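You operate a simulated robot arm through the tools that you are given. There is no shell and no other tool.

The job below is to be done with a simulated robot arm. You get a single attempt, and the scene is never put back.

TASK
Pack the grey cone tray on the top of the wooden table. At the end: the cream grade block that says "full" from the top of the wooden table is in the grey cone tray; the blue feed cup from the top of the wooden table is in the grey cone tray; the brown thread carton (marked "Daweth") from the top of the wooden table stands on top of the green heat test plate; the grey cord end stands where the brown thread carton stood; whatever was shut is shut again. Leave all else as you found it, and nothing knocked over.

Only the result counts: the job must be done as asked and must still hold three seconds after the hand-in. Knocking over, shifting, dropping, spilling or breaking anything else fails it.

THE ROBOT
A 7-joint arm with a two-finger gripper, fixed in place. Base frame: the origin is at the foot of the arm, x ahead of it, y to its left, z up; the work surface is at about z = 760. Readings come in mm, degrees, newtons and seconds.
With the tool pointing down near the work surface it reaches from about 340 to 720 mm from the base axis. Its first joint turns from -66.0 to 66.0 degrees. Payload 2.45 kg.
Tool frame: the origin (TCP) lies between the finger pads and is the grasp point; the fingertips stand 26 mm ahead of it; z points along the fingers, y is the line along which they close. Largest opening 96 mm; the body of the gripper starts 69 mm behind the TCP.
Orientation is that of the tool frame in the base frame, as a unit quaternion [w, x, y, z]. With the fingers straight down and closing along the base's y, the tool's x points along the base's -x, its y along +y and its z along -z.

THE INTERFACE
- The arm moves only by the tool servo_tool. Its argument "targets" is one flat list of numbers, 7 for each row, row after row: the shift along the base's x, y, z in mm, then the turn, a rotation vector about the base's x, y, z in degrees, then the opening, from 0 (shut) to 1 (fully open). In form: [x, y, z, wx, wy, wz, gripper, x, y, z, wx, wy, wz, gripper, ...]. A call has 1 to 20 rows; each row shifts and turns the commanded pose from where the row before left it. A row lasts 0.2 s, in which the tool goes at most 50 mm and 8.6 degrees; a call with a longer step from one row to the next is refused whole, and so is a gripper value outside its range. A pose out of reach is approached as far as the arm can. The call stops where the force on the tool passes 40 N (or 10 N more than at its start, if that is more) or the arm is blocked; 0.2 s more then pass. The fingers move at their own pace and stop on an object; they squeeze with about 20 N. The grip force told is the motor's: it shows also when the fingers shut on nothing. Time passes only in rows, and 0.2 s behind the last, so rows that do not move let the fingers close. The reply holds the time, the measured pose of the TCP, the force on the tool along the base axes, the opening and the grip force, in the units named above and with some noise, with the torque about the TCP (base axes, N m) and any sound that the robot's microphone picked up, and new pictures: "pictures" is both (left out), scene, wrist or none.
- Cameras (640 x 400 px; columns grow to the right, rows downward): "scene" is fixed at [159.7, -393.4, 1421.4]; the picture's right is [0.85, -0.52, 0.00], its down [-0.33, -0.54, -0.78] and it looks along [0.41, 0.66, -0.63] (base axes); focal length 278 px, centre (320, 200). "wrist" rides on the gripper at [82, 3, -98] in the tool frame; the picture's right is [-0.04, 1.00, 0.00], its down [-0.73, -0.03, -0.68] and it looks along [-0.68, -0.03, 0.73] (tool axes); focal length 256 px, centre (320, 200). There is no depth. A picture from a camera that has moved, and an enlarged one, comes with that camera's place and axes in the base frame and with its lens. The place of the scene camera against the robot may be out by one fixed shift of up to 12 mm in any direction.
- enlarge(camera, box): a new picture of the part [left, top, right, bottom] of that camera's present view, enlarged. No time passes.
- finish_job(): hands the job in; it is judged then, once.

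Nothing tells you positions but the pictures and the camera data. Unless the task says otherwise, let go and move clear before handing in.

The tools are called after ">>>" by a JSON object that holds its "api" and its "payload". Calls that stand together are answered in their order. servo_tool: Moves the arm, as the interface text tells. Its arguments: {"type":"object","properties":{"targets":{"type":"array"},"pictures":{"type":"string","enum":["both","scene","wrist","none"]}},"required":["targets"]} The other tools are called the same way: enlarge (camera, box) takes an enlarged picture of a part of a camera's view; finish_job () hands the job in.

At the start:

```text
t: 0.0
position: [474.4, 146.9, 1132.5]
tcp_rot: [-0.001, 0.0, 1.0, 0.0]
ft_force: [0.2, -0.1, -0.6]
ft_torque: [0.01, 0.05, 0.02]
width: 95.9
finger_force: 0.0
```

scene: 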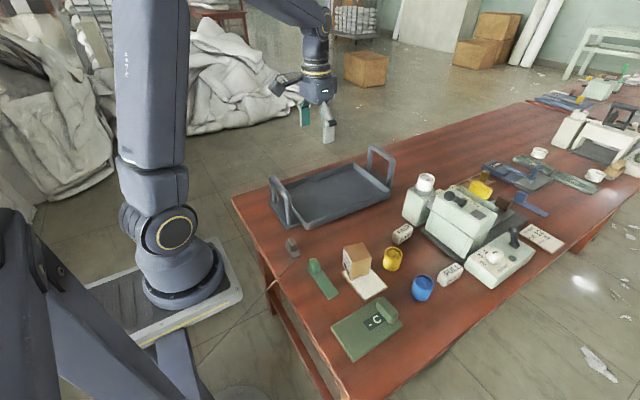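
wrist: 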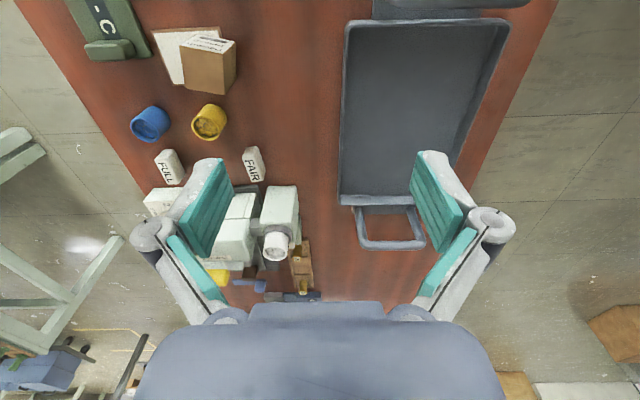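

I see a wooden table with a grey tray, a brown carton, two cups (blue and yellow), two cream blocks, a green plate and other equipment. I'll enlarge the views first to identify everything.

>>> {"api": "enlarge", "payload": {"camera": "scene", "box": [260, 220, 420, 320]}}

>>> {"api": "enlarge", "payload": {"camera": "scene", "box": [320, 270, 480, 370]}}

>>> {"api": "enlarge", "payload": {"camera": "scene", "box": [380, 160, 580, 300]}}

>>> {"api": "enlarge", "payload": {"camera": "wrist", "box": [60, 0, 300, 150]}}

>>> {"api": "enlarge", "payload": {"camera": "wrist", "box": [130, 130, 330, 300]}}

>>> {"api": "enlarge", "payload": {"camera": "scene", "box": [230, 130, 410, 250]}}

```text
4.00 times, centred on (340, 270) of scene
camera zoom: at [159.7, -393.4, 1421.4], right [0.85, -0.52, 0.0], down [-0.33, -0.54, -0.78], along [0.41, 0.66, -0.63], focal length 1112 px, centre (240, -80)
```

zoom: 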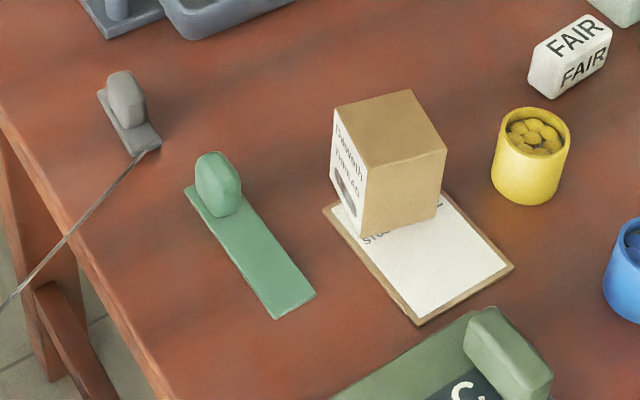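

```text
4.00 times, centred on (400, 320) of scene
camera zoom: at [159.7, -393.4, 1421.4], right [0.85, -0.52, 0.0], down [-0.33, -0.54, -0.78], along [0.41, 0.66, -0.63], focal length 1112 px, centre (0, -280)
```

zoom: 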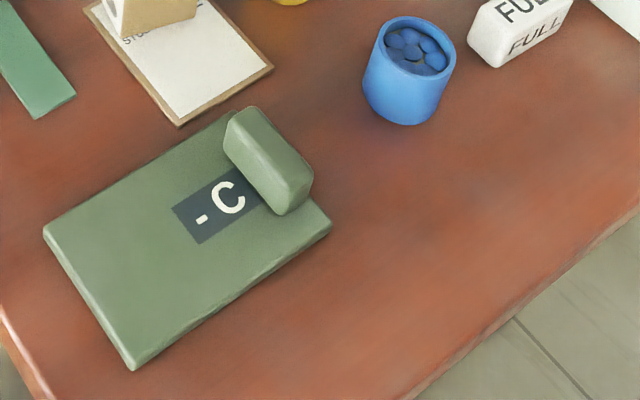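

```text
2.86 times, centred on (480, 230) of scene
camera zoom: at [159.7, -393.4, 1421.4], right [0.85, -0.52, 0.0], down [-0.33, -0.54, -0.78], along [0.41, 0.66, -0.63], focal length 794 px, centre (-137, 114)
```

zoom: 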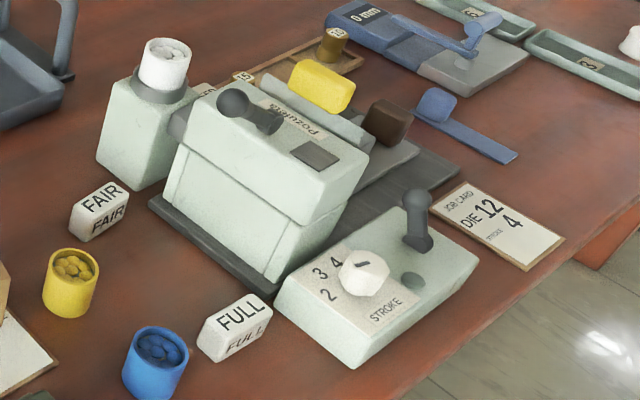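

```text
2.67 times, centred on (180, 75) of wrist
camera zoom: at [393.0, 150.3, 1230.4], right [0.04, 1.0, 0.0], down [0.73, -0.03, 0.68], along [0.68, -0.03, -0.73], focal length 683 px, centre (693, 533)
```

zoom: 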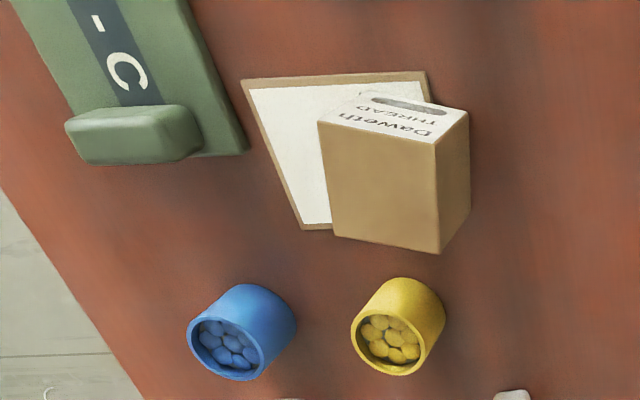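

```text
2.35 times, centred on (230, 215) of wrist
camera zoom: at [393.0, 150.3, 1230.4], right [0.04, 1.0, 0.0], down [0.73, -0.03, 0.68], along [0.68, -0.03, -0.73], focal length 602 px, centre (532, 165)
```

zoom: 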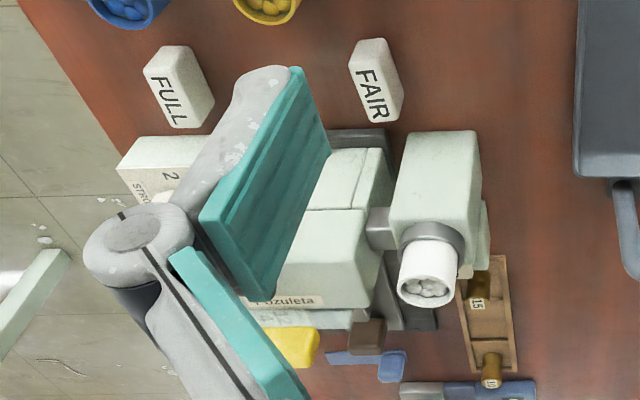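

```text
3.33 times, centred on (320, 190) of scene
camera zoom: at [159.7, -393.4, 1421.4], right [0.85, -0.52, 0.0], down [-0.33, -0.54, -0.78], along [0.41, 0.66, -0.63], focal length 927 px, centre (320, 233)
```

zoom: 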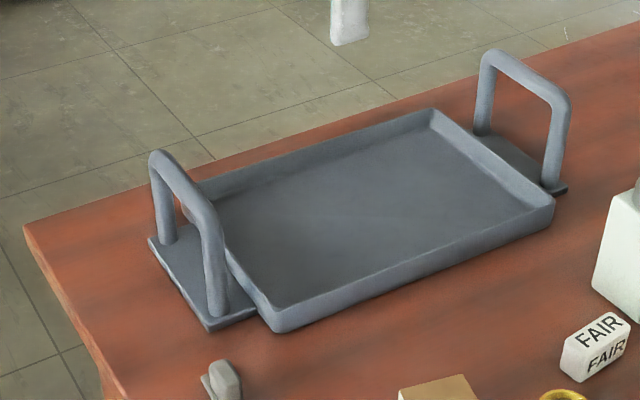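

The blue cup seems to be near (605,-174), the FULL block near (697,-184), the carton near (502,-23), the cord end near (385,125), and the "-C" plate around (420,-182). I'll move the wrist camera for closer views before touching anything.

>>> {"api": "servo_tool", "payload": {"targets": [-18.5, -25, -33, 0, 0, 0, 1, -18.5, -25, -33, 0, 0, 0, 1, -18.5, -25, -33, 0, 0, 0, 1, -18.5, -25, -33, 0, 0, 0, 1, 0, 0, 0, 0, 0, 0, 1], "pictures": "both"}}

```text
t: 1.2
position: [399.2, 48.4, 999.6]
tcp_rot: [0.0, 0.0, 1.0, 0.0]
ft_force: [-0.5, 0.4, 0.8]
ft_torque: [0.02, 0.0, 0.0]
width: 96.1
finger_force: 0.1
camera wrist: at [317.3, 50.4, 1098.8], right [0.04, 1.0, 0.0], down [0.73, -0.03, 0.68], along [0.68, -0.03, -0.73], focal length 256 px, centre (320, 200)
```

scene: 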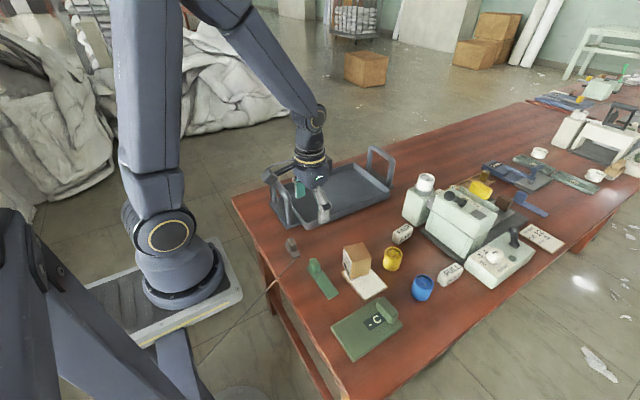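
wrist: 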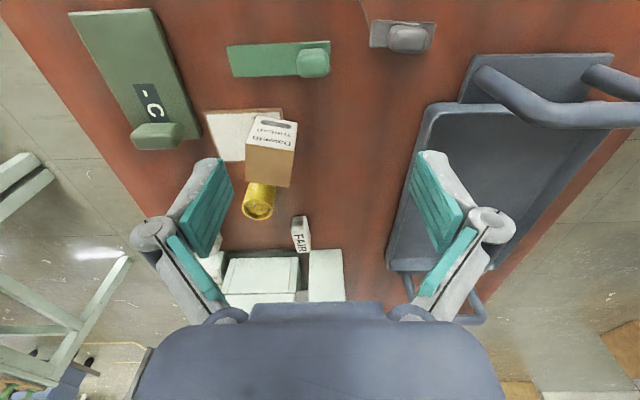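

>>> {"api": "enlarge", "payload": {"camera": "wrist", "box": [340, 0, 460, 75]}}

>>> {"api": "enlarge", "payload": {"camera": "wrist", "box": [200, 90, 320, 165]}}

>>> {"api": "enlarge", "payload": {"camera": "wrist", "box": [60, 0, 220, 160]}}

>>> {"api": "enlarge", "payload": {"camera": "wrist", "box": [210, 30, 340, 100]}}

>>> {"api": "enlarge", "payload": {"camera": "wrist", "box": [380, 40, 640, 300]}}

```text
5.33 times, centred on (400, 38) of wrist
camera zoom: at [317.3, 50.4, 1098.8], right [0.04, 1.0, 0.0], down [0.73, -0.03, 0.68], along [0.68, -0.03, -0.73], focal length 1365 px, centre (-107, 1067)
```

zoom: 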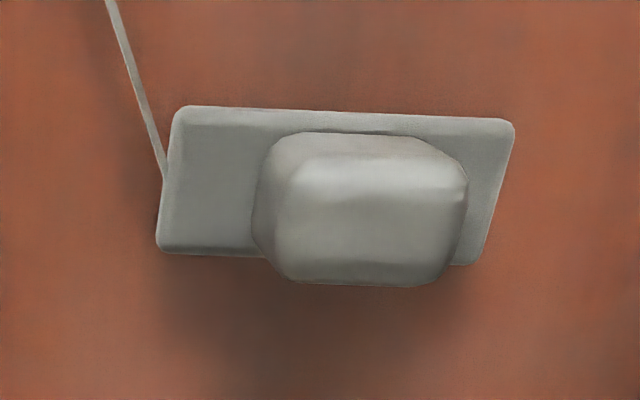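

```text
5.33 times, centred on (260, 128) of wrist
camera zoom: at [317.3, 50.4, 1098.8], right [0.04, 1.0, 0.0], down [0.73, -0.03, 0.68], along [0.68, -0.03, -0.73], focal length 1365 px, centre (640, 587)
```

zoom: 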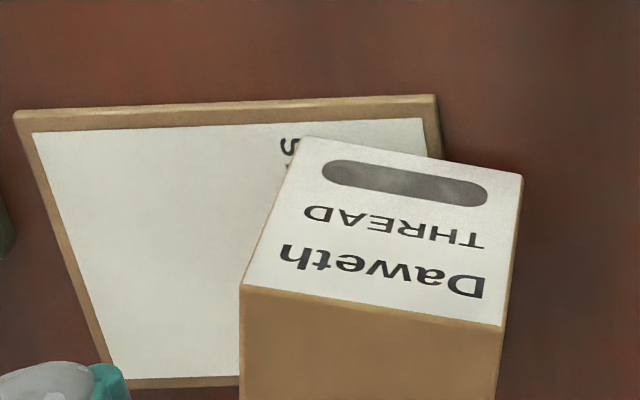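

```text
2.50 times, centred on (140, 80) of wrist
camera zoom: at [317.3, 50.4, 1098.8], right [0.04, 1.0, 0.0], down [0.73, -0.03, 0.68], along [0.68, -0.03, -0.73], focal length 640 px, centre (770, 500)
```

zoom: 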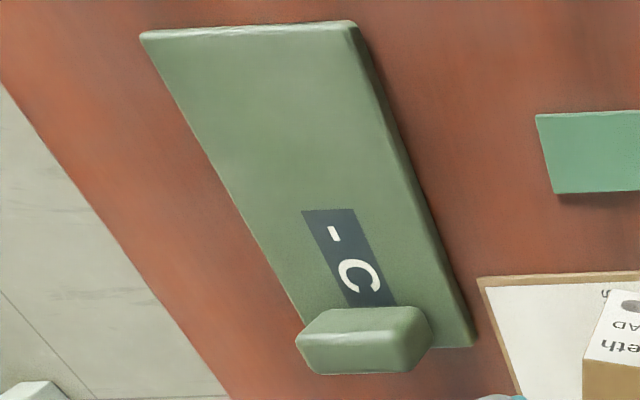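

```text
4.92 times, centred on (275, 65) of wrist
camera zoom: at [317.3, 50.4, 1098.8], right [0.04, 1.0, 0.0], down [0.73, -0.03, 0.68], along [0.68, -0.03, -0.73], focal length 1260 px, centre (542, 865)
```

zoom: 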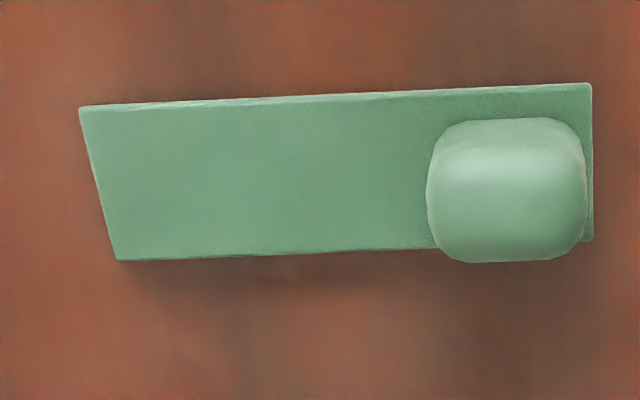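

```text
1.54 times, centred on (510, 170) of wrist
camera zoom: at [317.3, 50.4, 1098.8], right [0.04, 1.0, 0.0], down [0.73, -0.03, 0.68], along [0.68, -0.03, -0.73], focal length 394 px, centre (28, 246)
```

zoom: 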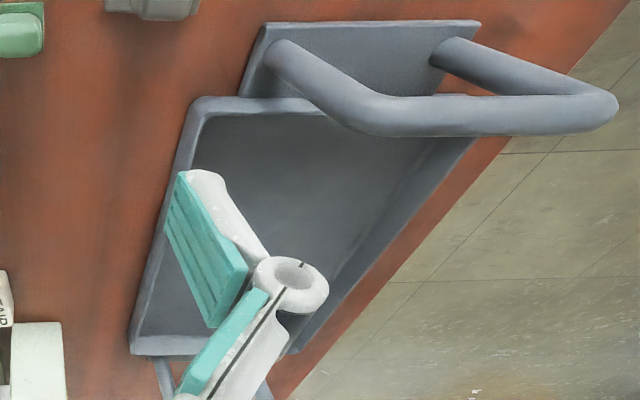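

The carton looks about 58×58×74 mm, centred near (504,-24) and yawed about -13°. The cord end base is about 70×28 mm, centred near (381,139). Next I'll fly over the blue cup and the FULL block.

>>> {"api": "servo_tool", "payload": {"targets": [28.7, -32.6, 0, 0, 0, 0, 1, 28.7, -32.6, 0, 0, 0, 0, 1, 28.7, -32.6, 0, 0, 0, 0, 1, 28.7, -32.6, 0, 0, 0, 0, 1, 28.7, -32.6, 0, 0, 0, 0, 1, 28.7, -32.6, 0, 0, 0, 0, 1, 28.7, -32.6, 0, 0, 0, 0, 1, 0, 0, 0, 0, 0, 0, 1], "pictures": "both"}}

```text
t: 3.0
position: [602.7, -182.3, 1005.3]
tcp_rot: [0.0, 0.0, 1.0, 0.0]
ft_force: [-1.0, 0.1, -0.8]
ft_torque: [0.01, 0.02, -0.01]
width: 96.0
finger_force: 0.1
camera wrist: at [520.6, -179.0, 1103.2], right [0.04, 1.0, 0.0], down [0.73, -0.03, 0.68], along [0.68, -0.03, -0.73], focal length 256 px, centre (320, 200)
```

scene: 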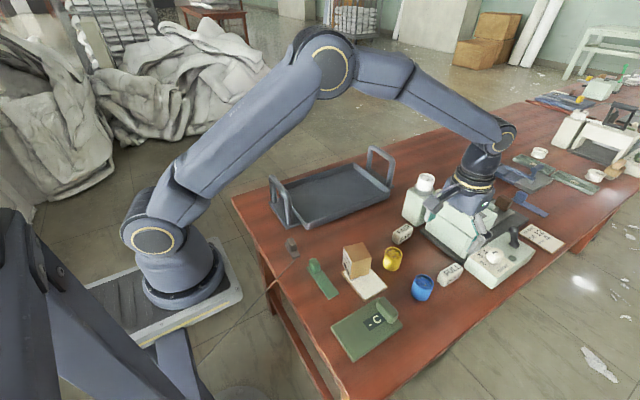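
wrist: 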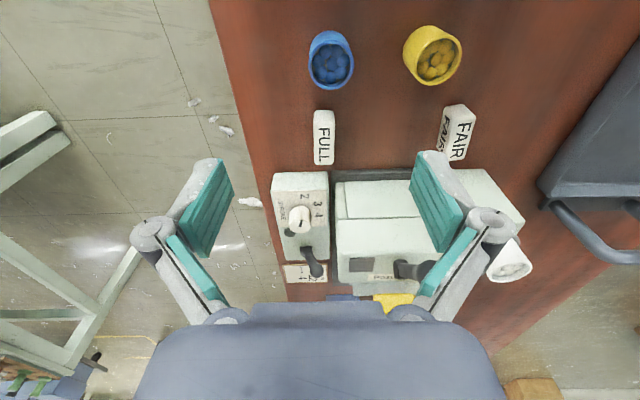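

>>> {"api": "enlarge", "payload": {"camera": "wrist", "box": [290, 20, 370, 100]}}

>>> {"api": "enlarge", "payload": {"camera": "wrist", "box": [270, 95, 370, 195]}}

```text
5.00 times, centred on (330, 60) of wrist
camera zoom: at [520.6, -179.0, 1103.2], right [0.04, 1.0, 0.0], down [0.73, -0.03, 0.68], along [0.68, -0.03, -0.73], focal length 1280 px, centre (270, 900)
```

zoom: 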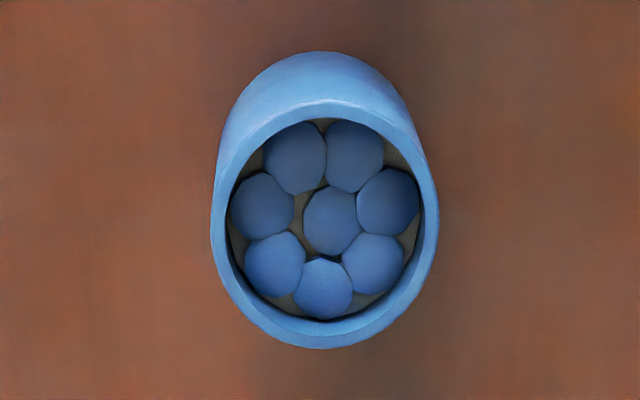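

```text
4.00 times, centred on (320, 145) of wrist
camera zoom: at [520.6, -179.0, 1103.2], right [0.04, 1.0, 0.0], down [0.73, -0.03, 0.68], along [0.68, -0.03, -0.73], focal length 1024 px, centre (320, 420)
```

zoom: 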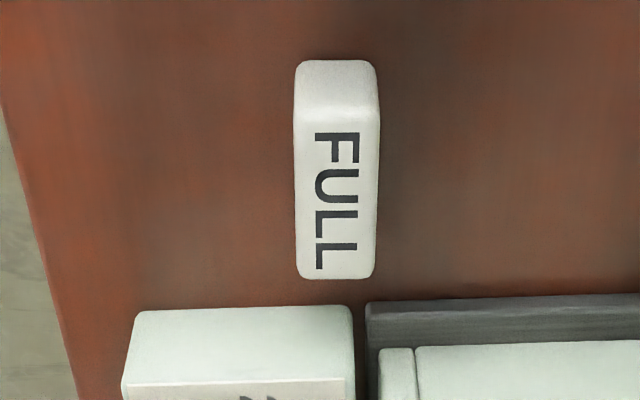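

The blue cup looks about 48 mm wide and 48 mm tall, centred near (602,-171). The FULL block looks about 63×27×40 mm, centred near (702,-181). I'll go to the cup first, staying well above it to check alignment.

>>> {"api": "servo_tool", "payload": {"targets": [0, 3, -25, 0, 0, 0, 0.85, 0, 3, -25, 0, 0, 0, 0.85, 0, 3, -25, 0, 0, 0, 0.85, 0, 2, -25, 0, 0, 0, 0.85, 0, 0, 0, 0, 0, 0, 0.85, 0, 0, 0, 0, 0, 0, 0.85], "pictures": "wrist"}}

```text
t: 4.4
position: [602.1, -168.9, 901.4]
tcp_rot: [0.0, 0.0, 1.0, 0.0]
ft_force: [0.3, 0.7, -0.2]
ft_torque: [-0.03, -0.01, 0.04]
width: 81.8
finger_force: 0.0
camera wrist: at [519.4, -166.7, 1000.5], right [0.04, 1.0, 0.0], down [0.73, -0.03, 0.68], along [0.68, -0.03, -0.73], focal length 256 px, centre (320, 200)
```

wrist: 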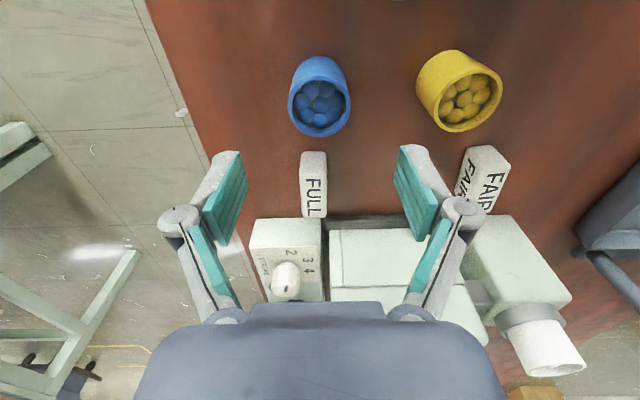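

>>> {"api": "enlarge", "payload": {"camera": "wrist", "box": [270, 40, 370, 150]}}

>>> {"api": "enlarge", "payload": {"camera": "wrist", "box": [270, 140, 350, 230]}}

```text
3.64 times, centred on (320, 95) of wrist
camera zoom: at [519.4, -166.7, 1000.5], right [0.04, 1.0, 0.0], down [0.73, -0.03, 0.68], along [0.68, -0.03, -0.73], focal length 931 px, centre (320, 582)
```

zoom: 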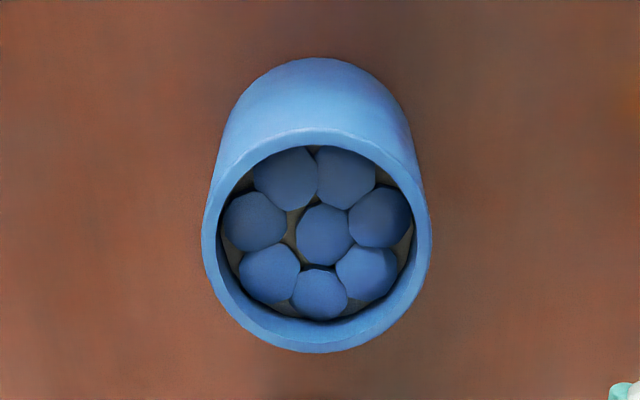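

```text
4.44 times, centred on (310, 185) of wrist
camera zoom: at [519.4, -166.7, 1000.5], right [0.04, 1.0, 0.0], down [0.73, -0.03, 0.68], along [0.68, -0.03, -0.73], focal length 1138 px, centre (364, 267)
```

zoom: 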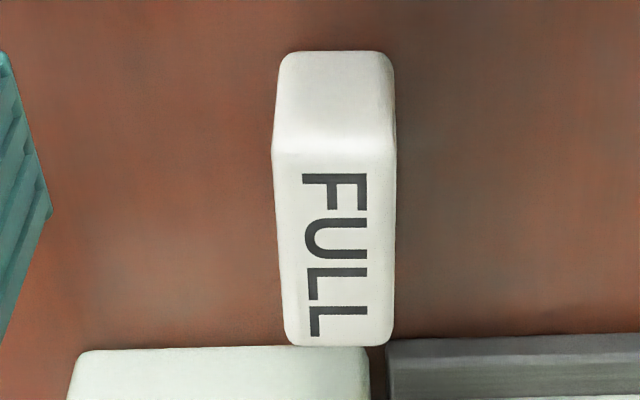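

The cup's centre refines to about (600.6,-171.7), with its rim at z≈810. I'll descend around it and close the fingers.

>>> {"api": "servo_tool", "payload": {"targets": [-0.7, -1.4, -20, 0, 0, 0, 0.85, 0, 0, -25, 0, 0, 0, 0.85, 0, 0, -25, 0, 0, 0, 0.85, 0, 0, -20, 0, 0, 0, 0.85, 0, 0, -16.5, 0, 0, 0, 0.85, 0, 0, 0, 0, 0, 0, 0.85, 0, 0, 0, 0, 0, 0, 0.85], "pictures": "both"}}

```text
t: 6.0
position: [597.7, -171.1, 793.0]
tcp_rot: [0.001, 0.0, 1.0, 0.0]
ft_force: [-0.5, -0.1, 0.1]
ft_torque: [0.02, 0.0, -0.03]
width: 81.5
finger_force: 0.1
camera wrist: at [517.4, -168.7, 892.0], right [0.04, 1.0, 0.0], down [0.73, -0.03, 0.68], along [0.68, -0.03, -0.73], focal length 256 px, centre (320, 200)
```

scene: 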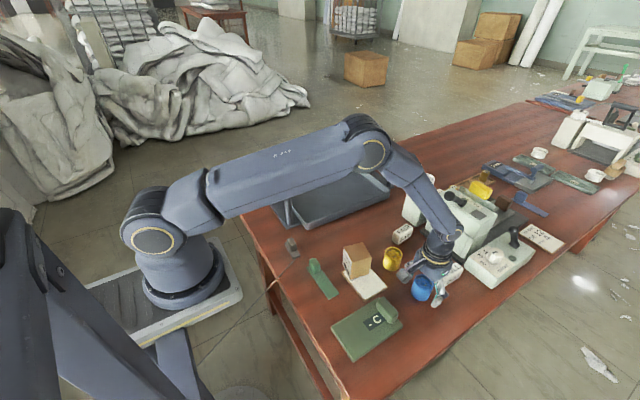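
wrist: 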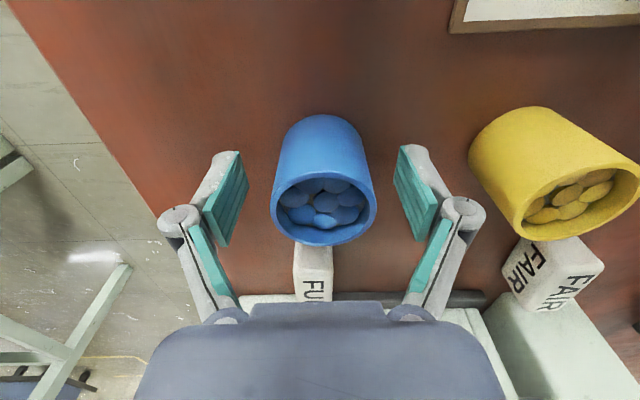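

The cup is centred between the fingers, so I'll close on it.

>>> {"api": "servo_tool", "payload": {"targets": [0, 0, 0, 0, 0, 0, 0.6, 0, 0, 0, 0, 0, 0, 0.45, 0, 0, 0, 0, 0, 0, 0.3, 0, 0, 0, 0, 0, 0, 0.3, 0, 0, 0, 0, 0, 0, 0.3], "pictures": "wrist"}}

```text
t: 7.2
position: [598.4, -171.2, 793.3]
tcp_rot: [0.0, 0.0, 1.0, 0.0]
ft_force: [-1.9, 2.0, 2.6]
ft_torque: [0.04, 0.04, 0.0]
width: 47.3
finger_force: 19.9
camera wrist: at [517.5, -168.6, 892.4], right [0.04, 1.0, 0.0], down [0.73, -0.03, 0.68], along [0.68, -0.03, -0.73], focal length 256 px, centre (320, 200)
```

wrist: 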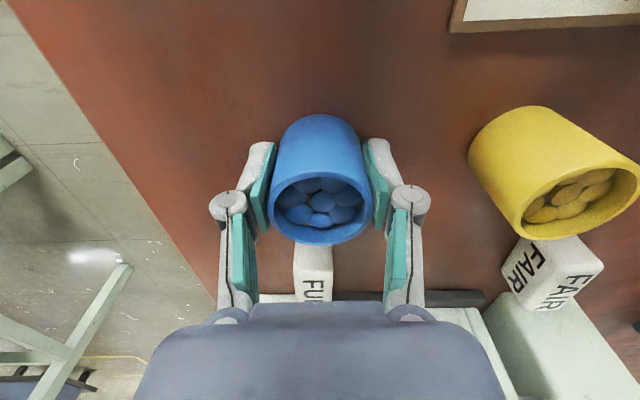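

>>> {"api": "servo_tool", "payload": {"targets": [0, 0, 5, 0, 0, 0, 0.3, 0, 0, 10, 0, 0, 0, 0.3, 0, 0, 20, 0, 0, 0, 0.3, 0, 0, 25, 0, 0, 0, 0.3, 0, 0, 25, 0, 0, 0, 0.3, 0, 0, 25, 0, 0, 0, 0.3, 0, 0, 20, 0, 0, 0, 0.3, 0, 0, 10, 0, 0, 0, 0.3, 0, 0, 0, 0, 0, 0, 0.3], "pictures": "both"}}

```text
t: 9.2
position: [602.2, -169.7, 934.2]
tcp_rot: [0.001, 0.0, 1.0, 0.0]
ft_force: [0.4, 0.7, 1.1]
ft_torque: [-0.01, -0.03, -0.02]
width: 28.7
finger_force: 0.0
camera wrist: at [519.4, -167.3, 1032.5], right [0.04, 1.0, 0.0], down [0.73, -0.03, 0.68], along [0.68, -0.03, -0.73], focal length 256 px, centre (320, 200)
```

scene: 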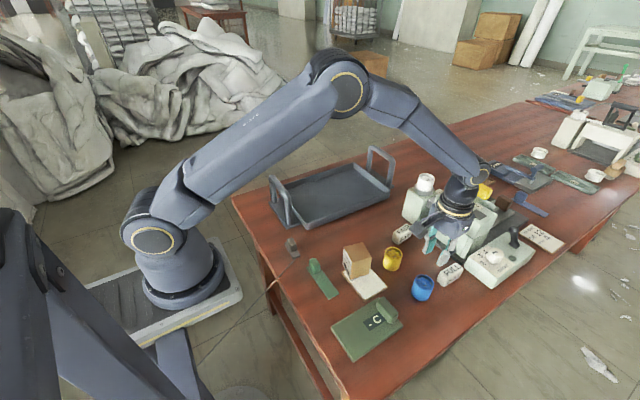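
wrist: 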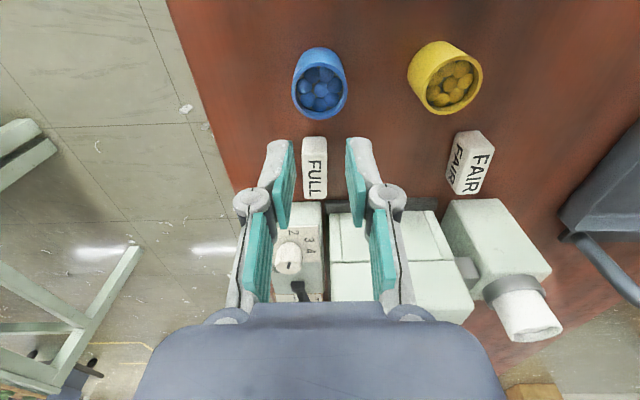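

The cup slipped out of the grip and still stands on the table. I'll check it closely before trying again.

>>> {"api": "enlarge", "payload": {"camera": "wrist", "box": [270, 30, 370, 130]}}

>>> {"api": "enlarge", "payload": {"camera": "scene", "box": [380, 230, 480, 310]}}

```text
4.00 times, centred on (320, 80) of wrist
camera zoom: at [519.4, -167.3, 1032.5], right [0.04, 1.0, 0.0], down [0.73, -0.03, 0.68], along [0.68, -0.03, -0.73], focal length 1024 px, centre (320, 680)
```

zoom: 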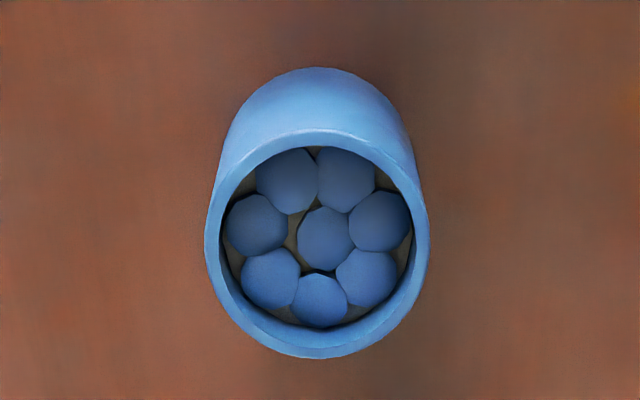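

```text
5.00 times, centred on (430, 270) of scene
camera zoom: at [159.7, -393.4, 1421.4], right [0.85, -0.52, 0.0], down [-0.33, -0.54, -0.78], along [0.41, 0.66, -0.63], focal length 1390 px, centre (-230, -150)
```

zoom: 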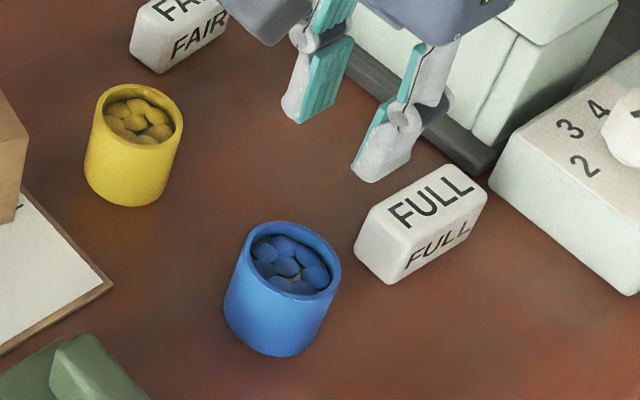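

The cup is unmoved and upright. I'll re-grip it a bit lower, fully squeezed, and lift in tiny steps while watching the force.

>>> {"api": "servo_tool", "payload": {"targets": [0, 0, -20, 0, 0, 0, 0.85, 0, 0, -20, 0, 0, 0, 0.85, 0, 0, 0, 0, 0, 0, 0.85, 0, 0, -25, 0, 0, 0, 0.85, 0, 0, -25, 0, 0, 0, 0.85, 0, 0, -25, 0, 0, 0, 0.85, 0, 0, -20, 0, 0, 0, 0.85, 0, 0, -8, 0, 0, 0, 0.85, 0, 0, -2, 0, 0, 0, 0.85, 0, 0, 0, 0, 0, 0, 0.85, 0, 0, 0, 0, 0, 0, 0.6, 0, 0, 0, 0, 0, 0, 0, 0, 0, 0, 0, 0, 0, 0, 0, 0, 0, 0, 0, 0, 0, 0, 0, 0, 0, 0, 0, 0, 0, 0, 0, 0, 0, 0, 0], "pictures": "wrist"}}

>>> {"api": "servo_tool", "payload": {"targets": [0, 0, 1, 0, 0, 0, 0, 0, 0, 1, 0, 0, 0, 0], "pictures": "wrist"}}

```text
t: 12.6
position: [600.2, -171.8, 787.8]
tcp_rot: [0.0, 0.0, 1.0, 0.0]
ft_force: [0.2, 2.0, 1.3]
ft_torque: [0.08, 0.05, 0.01]
width: 47.0
finger_force: 19.5
camera wrist: at [519.6, -168.1, 886.4], right [0.04, 1.0, 0.0], down [0.73, -0.03, 0.68], along [0.68, -0.03, -0.73], focal length 256 px, centre (320, 200)
```

wrist: 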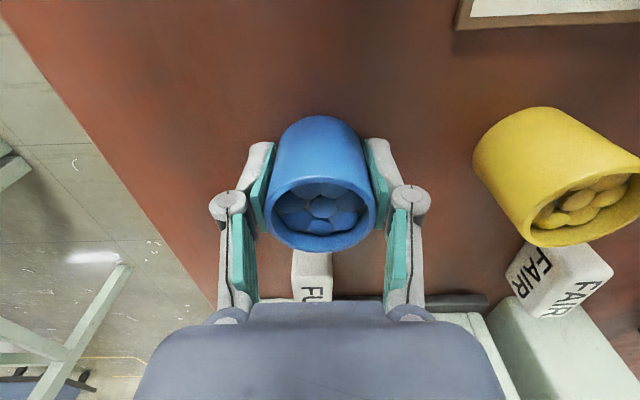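

```text
t: 13.2
position: [600.6, -171.0, 789.8]
tcp_rot: [0.0, 0.0, 1.0, 0.0]
ft_force: [0.1, 0.7, -0.1]
ft_torque: [0.01, -0.02, 0.02]
width: 46.8
finger_force: 20.0
camera wrist: at [519.4, -167.9, 889.0], right [0.04, 1.0, 0.0], down [0.73, -0.03, 0.68], along [0.68, -0.03, -0.73], focal length 256 px, centre (320, 200)
```

wrist: 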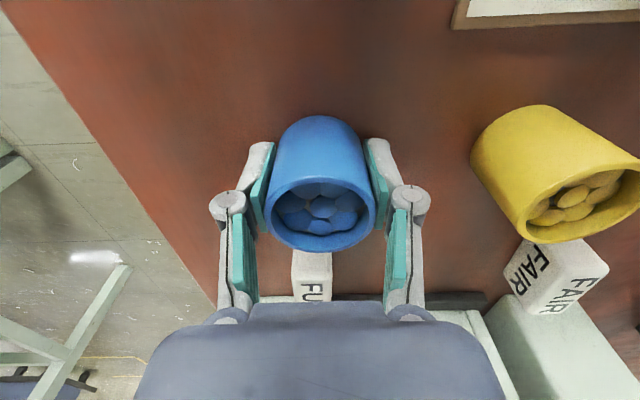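

>>> {"api": "servo_tool", "payload": {"targets": [0, 0, 2, 0, 0, 0, 0, 0, 0, 2, 0, 0, 0, 0, 0, 0, 2, 0, 0, 0, 0, 0, 0, 2, 0, 0, 0, 0, 0, 0, 0, 0, 0, 0, 0], "pictures": "wrist"}}

```text
t: 14.4
position: [601.4, -171.0, 798.4]
tcp_rot: [0.001, 0.0, 1.0, 0.0]
ft_force: [0.1, 0.5, -0.8]
ft_torque: [-0.03, 0.0, 0.01]
width: 47.4
finger_force: 20.0
camera wrist: at [520.2, -167.8, 897.1], right [0.04, 1.0, 0.0], down [0.73, -0.03, 0.68], along [0.68, -0.03, -0.73], focal length 256 px, centre (320, 200)
```

wrist: 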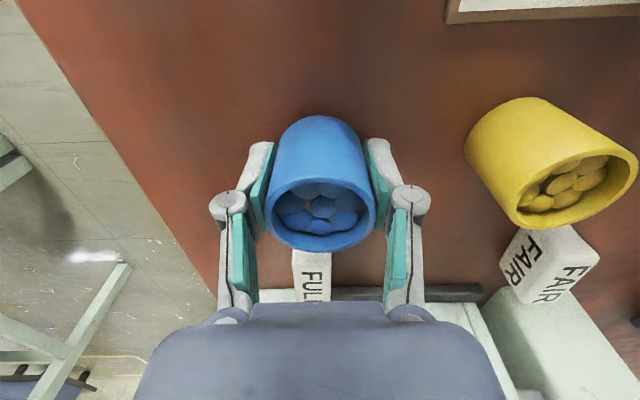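

The cup is now rising with the gripper. I'll continue the lift gently.

>>> {"api": "servo_tool", "payload": {"targets": [0, 0, 3, 0, 0, 0, 0, 0, 0, 3, 0, 0, 0, 0, 0, 0, 3, 0, 0, 0, 0, 0, 0, 3, 0, 0, 0, 0, 0, 0, 3, 0, 0, 0, 0, 0, 0, 3, 0, 0, 0, 0, 0, 0, 0, 0, 0, 0, 0], "pictures": "wrist"}}

```text
t: 16.0
position: [601.7, -170.7, 815.9]
tcp_rot: [0.0, 0.0, 1.0, 0.0]
ft_force: [-0.4, 0.3, -0.4]
ft_torque: [-0.01, -0.02, -0.02]
width: 46.8
finger_force: 19.8
camera wrist: at [519.4, -168.7, 915.0], right [0.04, 1.0, 0.0], down [0.73, -0.03, 0.68], along [0.68, -0.03, -0.73], focal length 256 px, centre (320, 200)
```

wrist: 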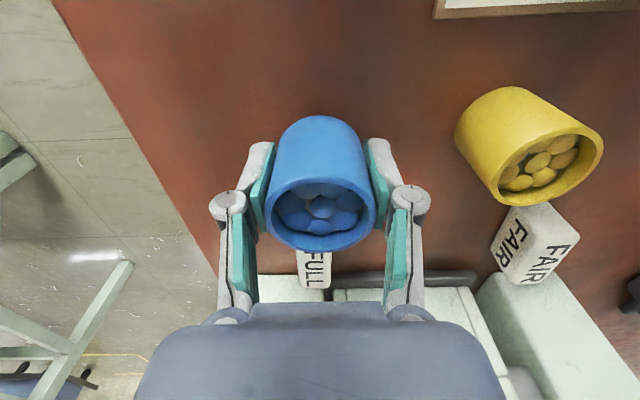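

>>> {"api": "servo_tool", "payload": {"targets": [0, 0, 4, 0, 0, 0, 0, 0, 0, 5, 0, 0, 0, 0, 0, 0, 5, 0, 0, 0, 0, 0, 0, 5, 0, 0, 0, 0, 0, 0, 5, 0, 0, 0, 0, 0, 0, 5, 0, 0, 0, 0, 0, 0, 5, 0, 0, 0, 0, 0, 0, 5, 0, 0, 0, 0, 0, 0, 5, 0, 0, 0, 0, 0, 0, 5, 0, 0, 0, 0, 0, 0, 5, 0, 0, 0, 0, 0, 0, 3, 0, 0, 0, 0, 0, 0, 0, 0, 0, 0, 0], "pictures": "wrist"}}

```text
t: 18.8
position: [602.6, -171.3, 872.6]
tcp_rot: [0.001, 0.0, 1.0, -0.001]
ft_force: [-0.5, 0.0, -1.5]
ft_torque: [0.0, 0.02, 0.0]
width: 46.9
finger_force: 19.5
camera wrist: at [520.2, -168.1, 971.7], right [0.04, 1.0, 0.0], down [0.73, -0.03, 0.68], along [0.68, -0.03, -0.73], focal length 256 px, centre (320, 200)
```

wrist: 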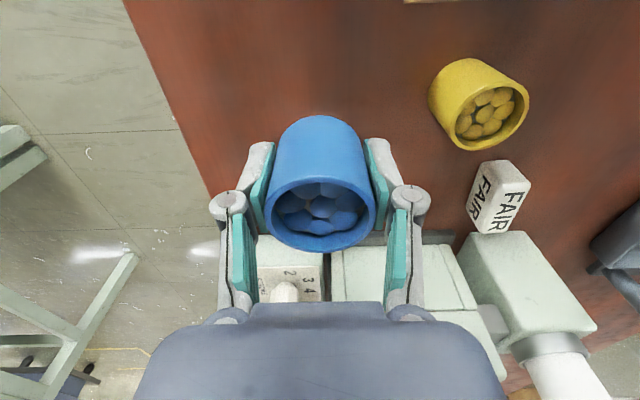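

The grip is stable, so I'll carry the cup sideways to above the tray.

>>> {"api": "servo_tool", "payload": {"targets": [0, 8, 0, 0, 0, 0, 0, 0, 15, 0, 0, 0, 0, 0, 0, 22, 0, 0, 0, 0, 0, 0, 28, 0, 0, 0, 0, 0, 0, 28, 0, 0, 0, 0, 0, 0, 28, 0, 0, 0, 0, 0, 0, 28, 0, 0, 0, 0, 0, 0, 28, 0, 0, 0, 0, 0, 0, 28, 0, 0, 0, 0, 0, 0, 28, 0, 0, 0, 0, 0, 0, 28, 0, 0, 0, 0, 0, 0, 28, 0, 0, 0, 0, 0, 0, 28, 0, 0, 0, 0, 0, 0, 28, 0, 0, 0, 0, 0, 0, 28, 0, 0, 0, 0, 0, 0, 22, 0, 0, 0, 0, 0, 0, 15, 0, 0, 0, 0, 0, 0, 8, 0, 0, 0, 0, 0, 0, 0, 0, 0, 0, 0, 0], "pictures": "both"}}

```text
t: 22.8
position: [600.5, 256.6, 874.7]
tcp_rot: [0.0, 0.0, 1.0, 0.0]
ft_force: [0.5, 0.0, -1.3]
ft_torque: [0.0, 0.0, -0.01]
width: 47.1
finger_force: 20.4
camera wrist: at [518.5, 259.1, 973.2], right [0.04, 1.0, 0.0], down [0.73, -0.03, 0.68], along [0.68, -0.03, -0.73], focal length 256 px, centre (320, 200)
```

scene: 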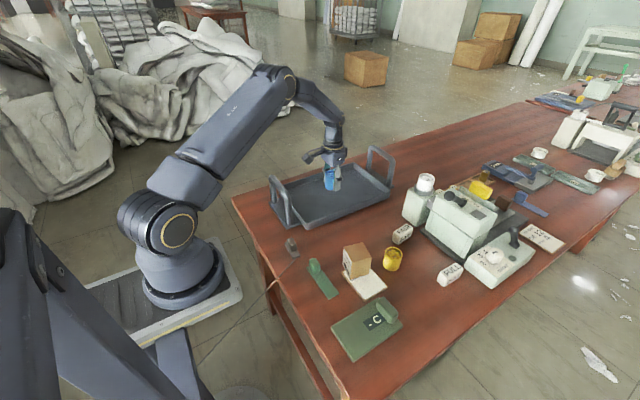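
wrist: 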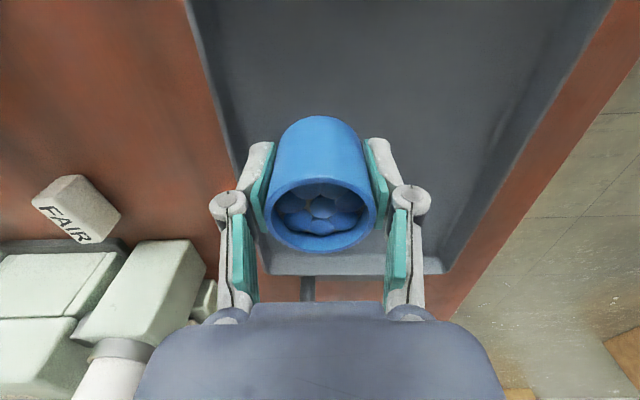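

>>> {"api": "servo_tool", "payload": {"targets": [0, 0, -6, 0, 0, 0, 0, 0, 0, -10, 0, 0, 0, 0, 0, 0, -12, 0, 0, 0, 0, 0, 0, -12, 0, 0, 0, 0, 0, 0, -12, 0, 0, 0, 0, 0, 0, -10, 0, 0, 0, 0, 0, 0, -6, 0, 0, 0, 0, 0, 0, -4, 0, 0, 0, 0, 0, 0, 0, 0, 0, 0, 0], "pictures": "both"}}

```text
t: 24.8
position: [601.7, 254.0, 801.6]
tcp_rot: [0.0, -0.001, 1.0, 0.0]
ft_force: [-0.7, 0.7, -1.0]
ft_torque: [0.0, -0.02, -0.04]
width: 47.1
finger_force: 20.0
camera wrist: at [519.7, 257.4, 900.4], right [0.04, 1.0, 0.0], down [0.73, -0.03, 0.68], along [0.68, -0.03, -0.73], focal length 256 px, centre (320, 200)
```

scene: 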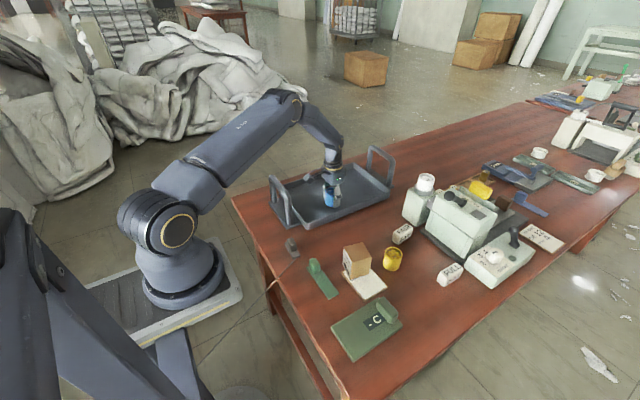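
wrist: 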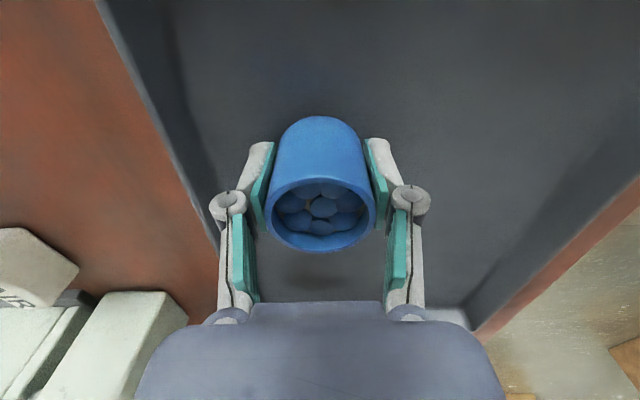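

>>> {"api": "servo_tool", "payload": {"targets": [0, 0, -2, 0, 0, 0, 0, 0, 0, -2, 0, 0, 0, 0, 0, 0, 0, 0, 0, 0, 0], "pictures": "none"}}

>>> {"api": "servo_tool", "payload": {"targets": [0, 0, -2, 0, 0, 0, 0, 0, 0, 0, 0, 0, 0, 0], "pictures": "none"}}

>>> {"api": "servo_tool", "payload": {"targets": [0, 0, -1, 0, 0, 0, 0, 0, 0, 0, 0, 0, 0, 0], "pictures": "wrist"}}

```text
t: 25.6
position: [601.2, 254.7, 797.2]
tcp_rot: [0.0, 0.0, 1.0, 0.001]
ft_force: [0.6, 0.4, -0.7]
ft_torque: [-0.01, 0.0, 0.01]
width: 47.2
finger_force: 20.4
```

```text
t: 26.2
position: [601.4, 256.0, 795.0]
tcp_rot: [0.0, 0.0, 1.0, 0.001]
ft_force: [0.2, -0.3, -1.3]
ft_torque: [-0.02, 0.01, -0.03]
width: 47.0
finger_force: 19.9
```

```text
t: 26.8
position: [600.5, 254.8, 793.8]
tcp_rot: [0.0, 0.001, 1.0, 0.0]
ft_force: [0.6, 0.0, -1.3]
ft_torque: [-0.03, -0.02, -0.03]
width: 47.0
finger_force: 20.1
camera wrist: at [518.6, 257.5, 892.7], right [0.04, 1.0, 0.0], down [0.73, -0.03, 0.68], along [0.68, -0.03, -0.73], focal length 256 px, centre (320, 200)
```

wrist: 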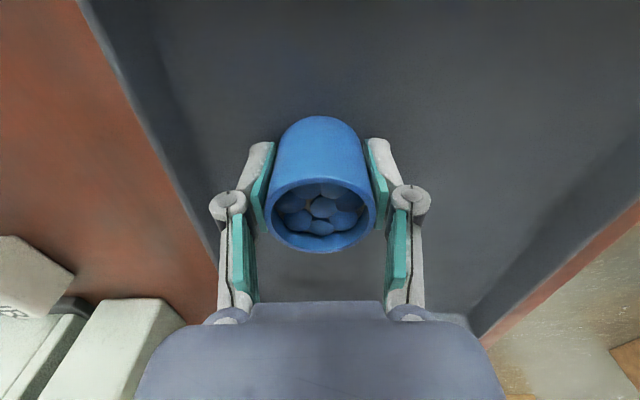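

>>> {"api": "servo_tool", "payload": {"targets": [0, 0, -1, 0, 0, 0, 0, 0, 0, 0, 0, 0, 0, 0], "pictures": "none"}}

>>> {"api": "servo_tool", "payload": {"targets": [0, 0, -1, 0, 0, 0, 0, 0, 0, 0, 0, 0, 0, 0], "pictures": "none"}}

>>> {"api": "servo_tool", "payload": {"targets": [0, 0, -1, 0, 0, 0, 0, 0, 0, 0, 0, 0, 0, 0], "pictures": "wrist"}}

```text
t: 27.4
position: [600.1, 255.4, 793.5]
tcp_rot: [0.0, 0.0, 1.0, 0.0]
ft_force: [-0.9, -1.6, 5.6]
ft_torque: [0.02, 0.08, 0.03]
width: 47.0
finger_force: 20.2
```

```text
t: 28.0
position: [600.8, 255.2, 792.0]
tcp_rot: [0.001, 0.0, 1.0, -0.001]
ft_force: [-3.2, -3.8, 13.6]
ft_torque: [-0.11, 0.18, 0.02]
width: 47.0
finger_force: 19.5
```

```text
t: 28.6
position: [601.4, 255.9, 791.5]
tcp_rot: [0.001, 0.0, 1.0, 0.002]
ft_force: [-0.6, -1.5, 14.1]
ft_torque: [0.0, 0.03, -0.02]
width: 47.0
finger_force: 20.1
camera wrist: at [519.3, 258.0, 890.9], right [0.04, 1.0, 0.0], down [0.73, -0.03, 0.68], along [0.68, -0.03, -0.73], focal length 256 px, centre (320, 200)
```

wrist: 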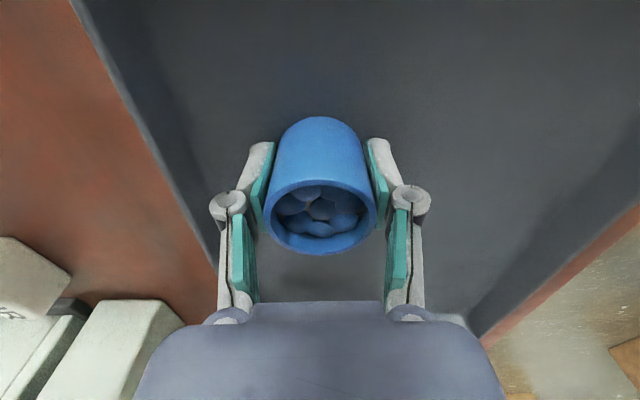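

The cup touches the tray floor. I'll relieve the pressure, open the fingers and retreat upward.

>>> {"api": "servo_tool", "payload": {"targets": [0, 0, 1.5, 0, 0, 0, 0, 0, 0, 0, 0, 0, 0, 0.5, 0, 0, 0, 0, 0, 0, 0.6, 0, 0, 0, 0, 0, 0, 0.75, 0, 0, 0, 0, 0, 0, 0.75, 0, 0, 0, 0, 0, 0, 0.75], "pictures": "wrist"}}

>>> {"api": "servo_tool", "payload": {"targets": [0, 0, 10, 0, 0, 0, 0.75, 0, 0, 20, 0, 0, 0, 0.75, 0, 0, 30, 0, 0, 0, 0.75, 0, 0, 35, 0, 0, 0, 0.75, 0, 0, 35, 0, 0, 0, 0.75, 0, 0, 20, 0, 0, 0, 0.75, 0, 0, 0, 0, 0, 0, 0.75], "pictures": "both"}}

```text
t: 30.0
position: [600.8, 256.2, 792.2]
tcp_rot: [0.0, 0.0, 1.0, 0.0]
ft_force: [0.0, 0.1, -1.2]
ft_torque: [0.01, -0.02, 0.0]
width: 72.0
finger_force: 0.1
camera wrist: at [519.7, 258.2, 891.5], right [0.04, 1.0, 0.0], down [0.73, -0.03, 0.68], along [0.68, -0.03, -0.73], focal length 256 px, centre (320, 200)
```

wrist: 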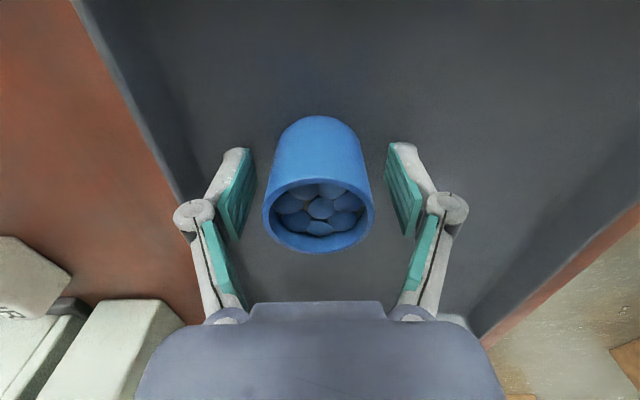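

```text
t: 31.6
position: [600.5, 253.7, 941.0]
tcp_rot: [0.0, 0.0, 1.0, 0.0]
ft_force: [0.3, -0.1, 0.7]
ft_torque: [-0.04, -0.01, 0.02]
width: 72.2
finger_force: 0.1
camera wrist: at [518.9, 256.3, 1040.2], right [0.04, 1.0, 0.0], down [0.73, -0.03, 0.68], along [0.68, -0.03, -0.73], focal length 256 px, centre (320, 200)
```

scene: 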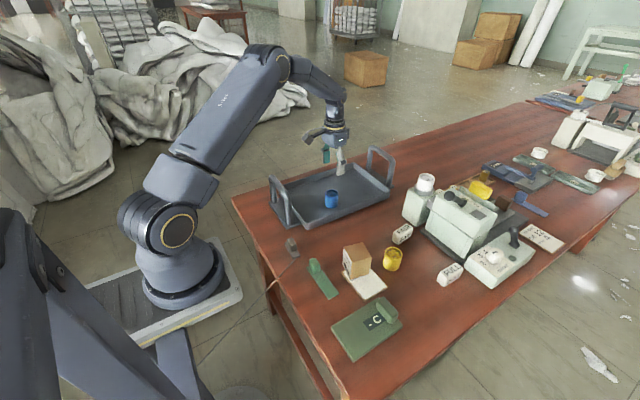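
wrist: 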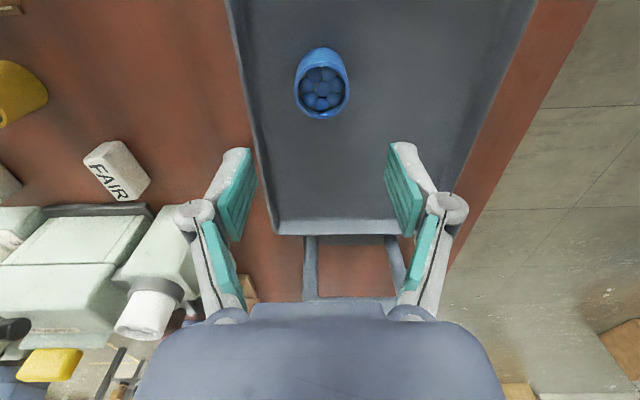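

The cup stands in the tray. Next is the FULL block, so I'll move over it.

>>> {"api": "servo_tool", "payload": {"targets": [4.6, -20, 0, 0, 0, 0, 0.6, 4.6, -30, 0, 0, 0, 0, 0.6, 4.6, -33, 0, 0, 0, 0, 0.6, 4.6, -33, 0, 0, 0, 0, 0.6, 4.6, -33, 0, 0, 0, 0, 0.6, 4.6, -33, 0, 0, 0, 0, 0.6, 4.6, -33, 0, 0, 0, 0, 0.6, 4.6, -33, 0, 0, 0, 0, 0.6, 4.6, -33, 0, 0, 0, 0, 0.6, 4.6, -33, 0, 0, 0, 0, 0.6, 4.6, -33, 0, 0, 0, 0, 0.6, 4.6, -33, 0, 0, 0, 0, 0.6, 4.6, -33, 0, 0, 0, 0, 0.6, 4.6, -22.3, 0, 0, 0, 0, 0.6, 0, 0, 0, 0, 0, 0, 0.6, 0, 0, 0, 0, 0, 0, 0.6], "pictures": "wrist"}}

>>> {"api": "enlarge", "payload": {"camera": "wrist", "box": [270, 60, 370, 160]}}

```text
t: 35.0
position: [666.9, -180.0, 942.4]
tcp_rot: [0.0, 0.0, 1.0, -0.001]
ft_force: [0.2, 0.8, 0.5]
ft_torque: [0.01, 0.0, 0.01]
width: 57.7
finger_force: 0.1
camera wrist: at [585.4, -177.1, 1041.2], right [0.04, 1.0, 0.0], down [0.73, -0.03, 0.68], along [0.68, -0.03, -0.73], focal length 256 px, centre (320, 200)
```

wrist: 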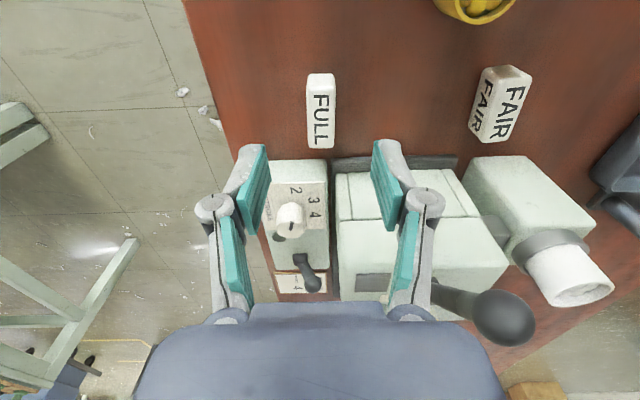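

```text
4.00 times, centred on (320, 110) of wrist
camera zoom: at [585.4, -177.1, 1041.2], right [0.04, 1.0, 0.0], down [0.73, -0.03, 0.68], along [0.68, -0.03, -0.73], focal length 1024 px, centre (320, 560)
```

zoom: 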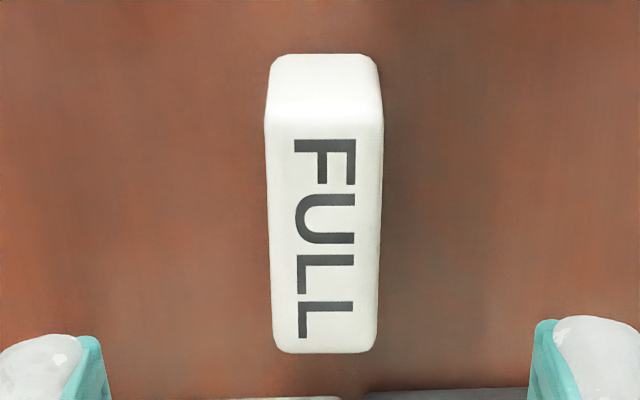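

The block centre is near (699.5,-182) with its top at about z≈800. I'll move to x≈692 above it, then descend in stages and check the reach.

>>> {"api": "servo_tool", "payload": {"targets": [14, -0.5, -20, 0, 0, 0, 0.6, 14, -0.5, -20, 0, 0, 0, 0.6, 0, 0, -25, 0, 0, 0, 0.6, 0, 0, -25, 0, 0, 0, 0.6, 0, 0, 0, 0, 0, 0, 0.6, 0, 0, 0, 0, 0, 0, 0.6], "pictures": "both"}}

```text
t: 36.4
position: [695.4, -180.5, 851.2]
tcp_rot: [0.0, 0.0, 1.0, 0.0]
ft_force: [0.7, -0.8, -0.5]
ft_torque: [0.02, 0.0, -0.01]
width: 57.4
finger_force: 0.2
camera wrist: at [614.1, -178.3, 949.8], right [0.04, 1.0, 0.0], down [0.73, -0.03, 0.68], along [0.68, -0.03, -0.73], focal length 256 px, centre (320, 200)
```

scene: 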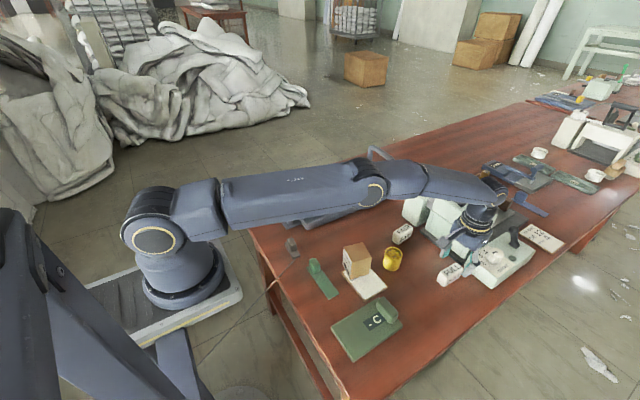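
wrist: 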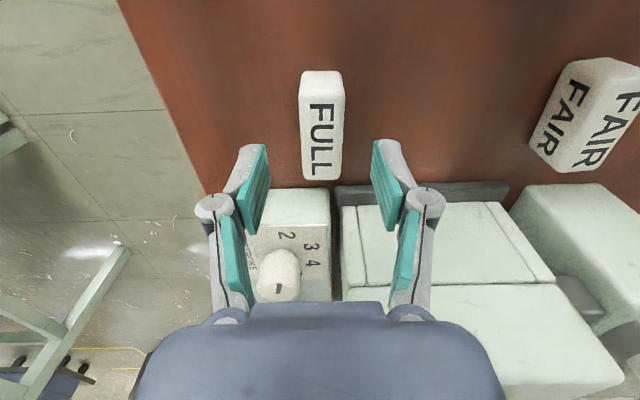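

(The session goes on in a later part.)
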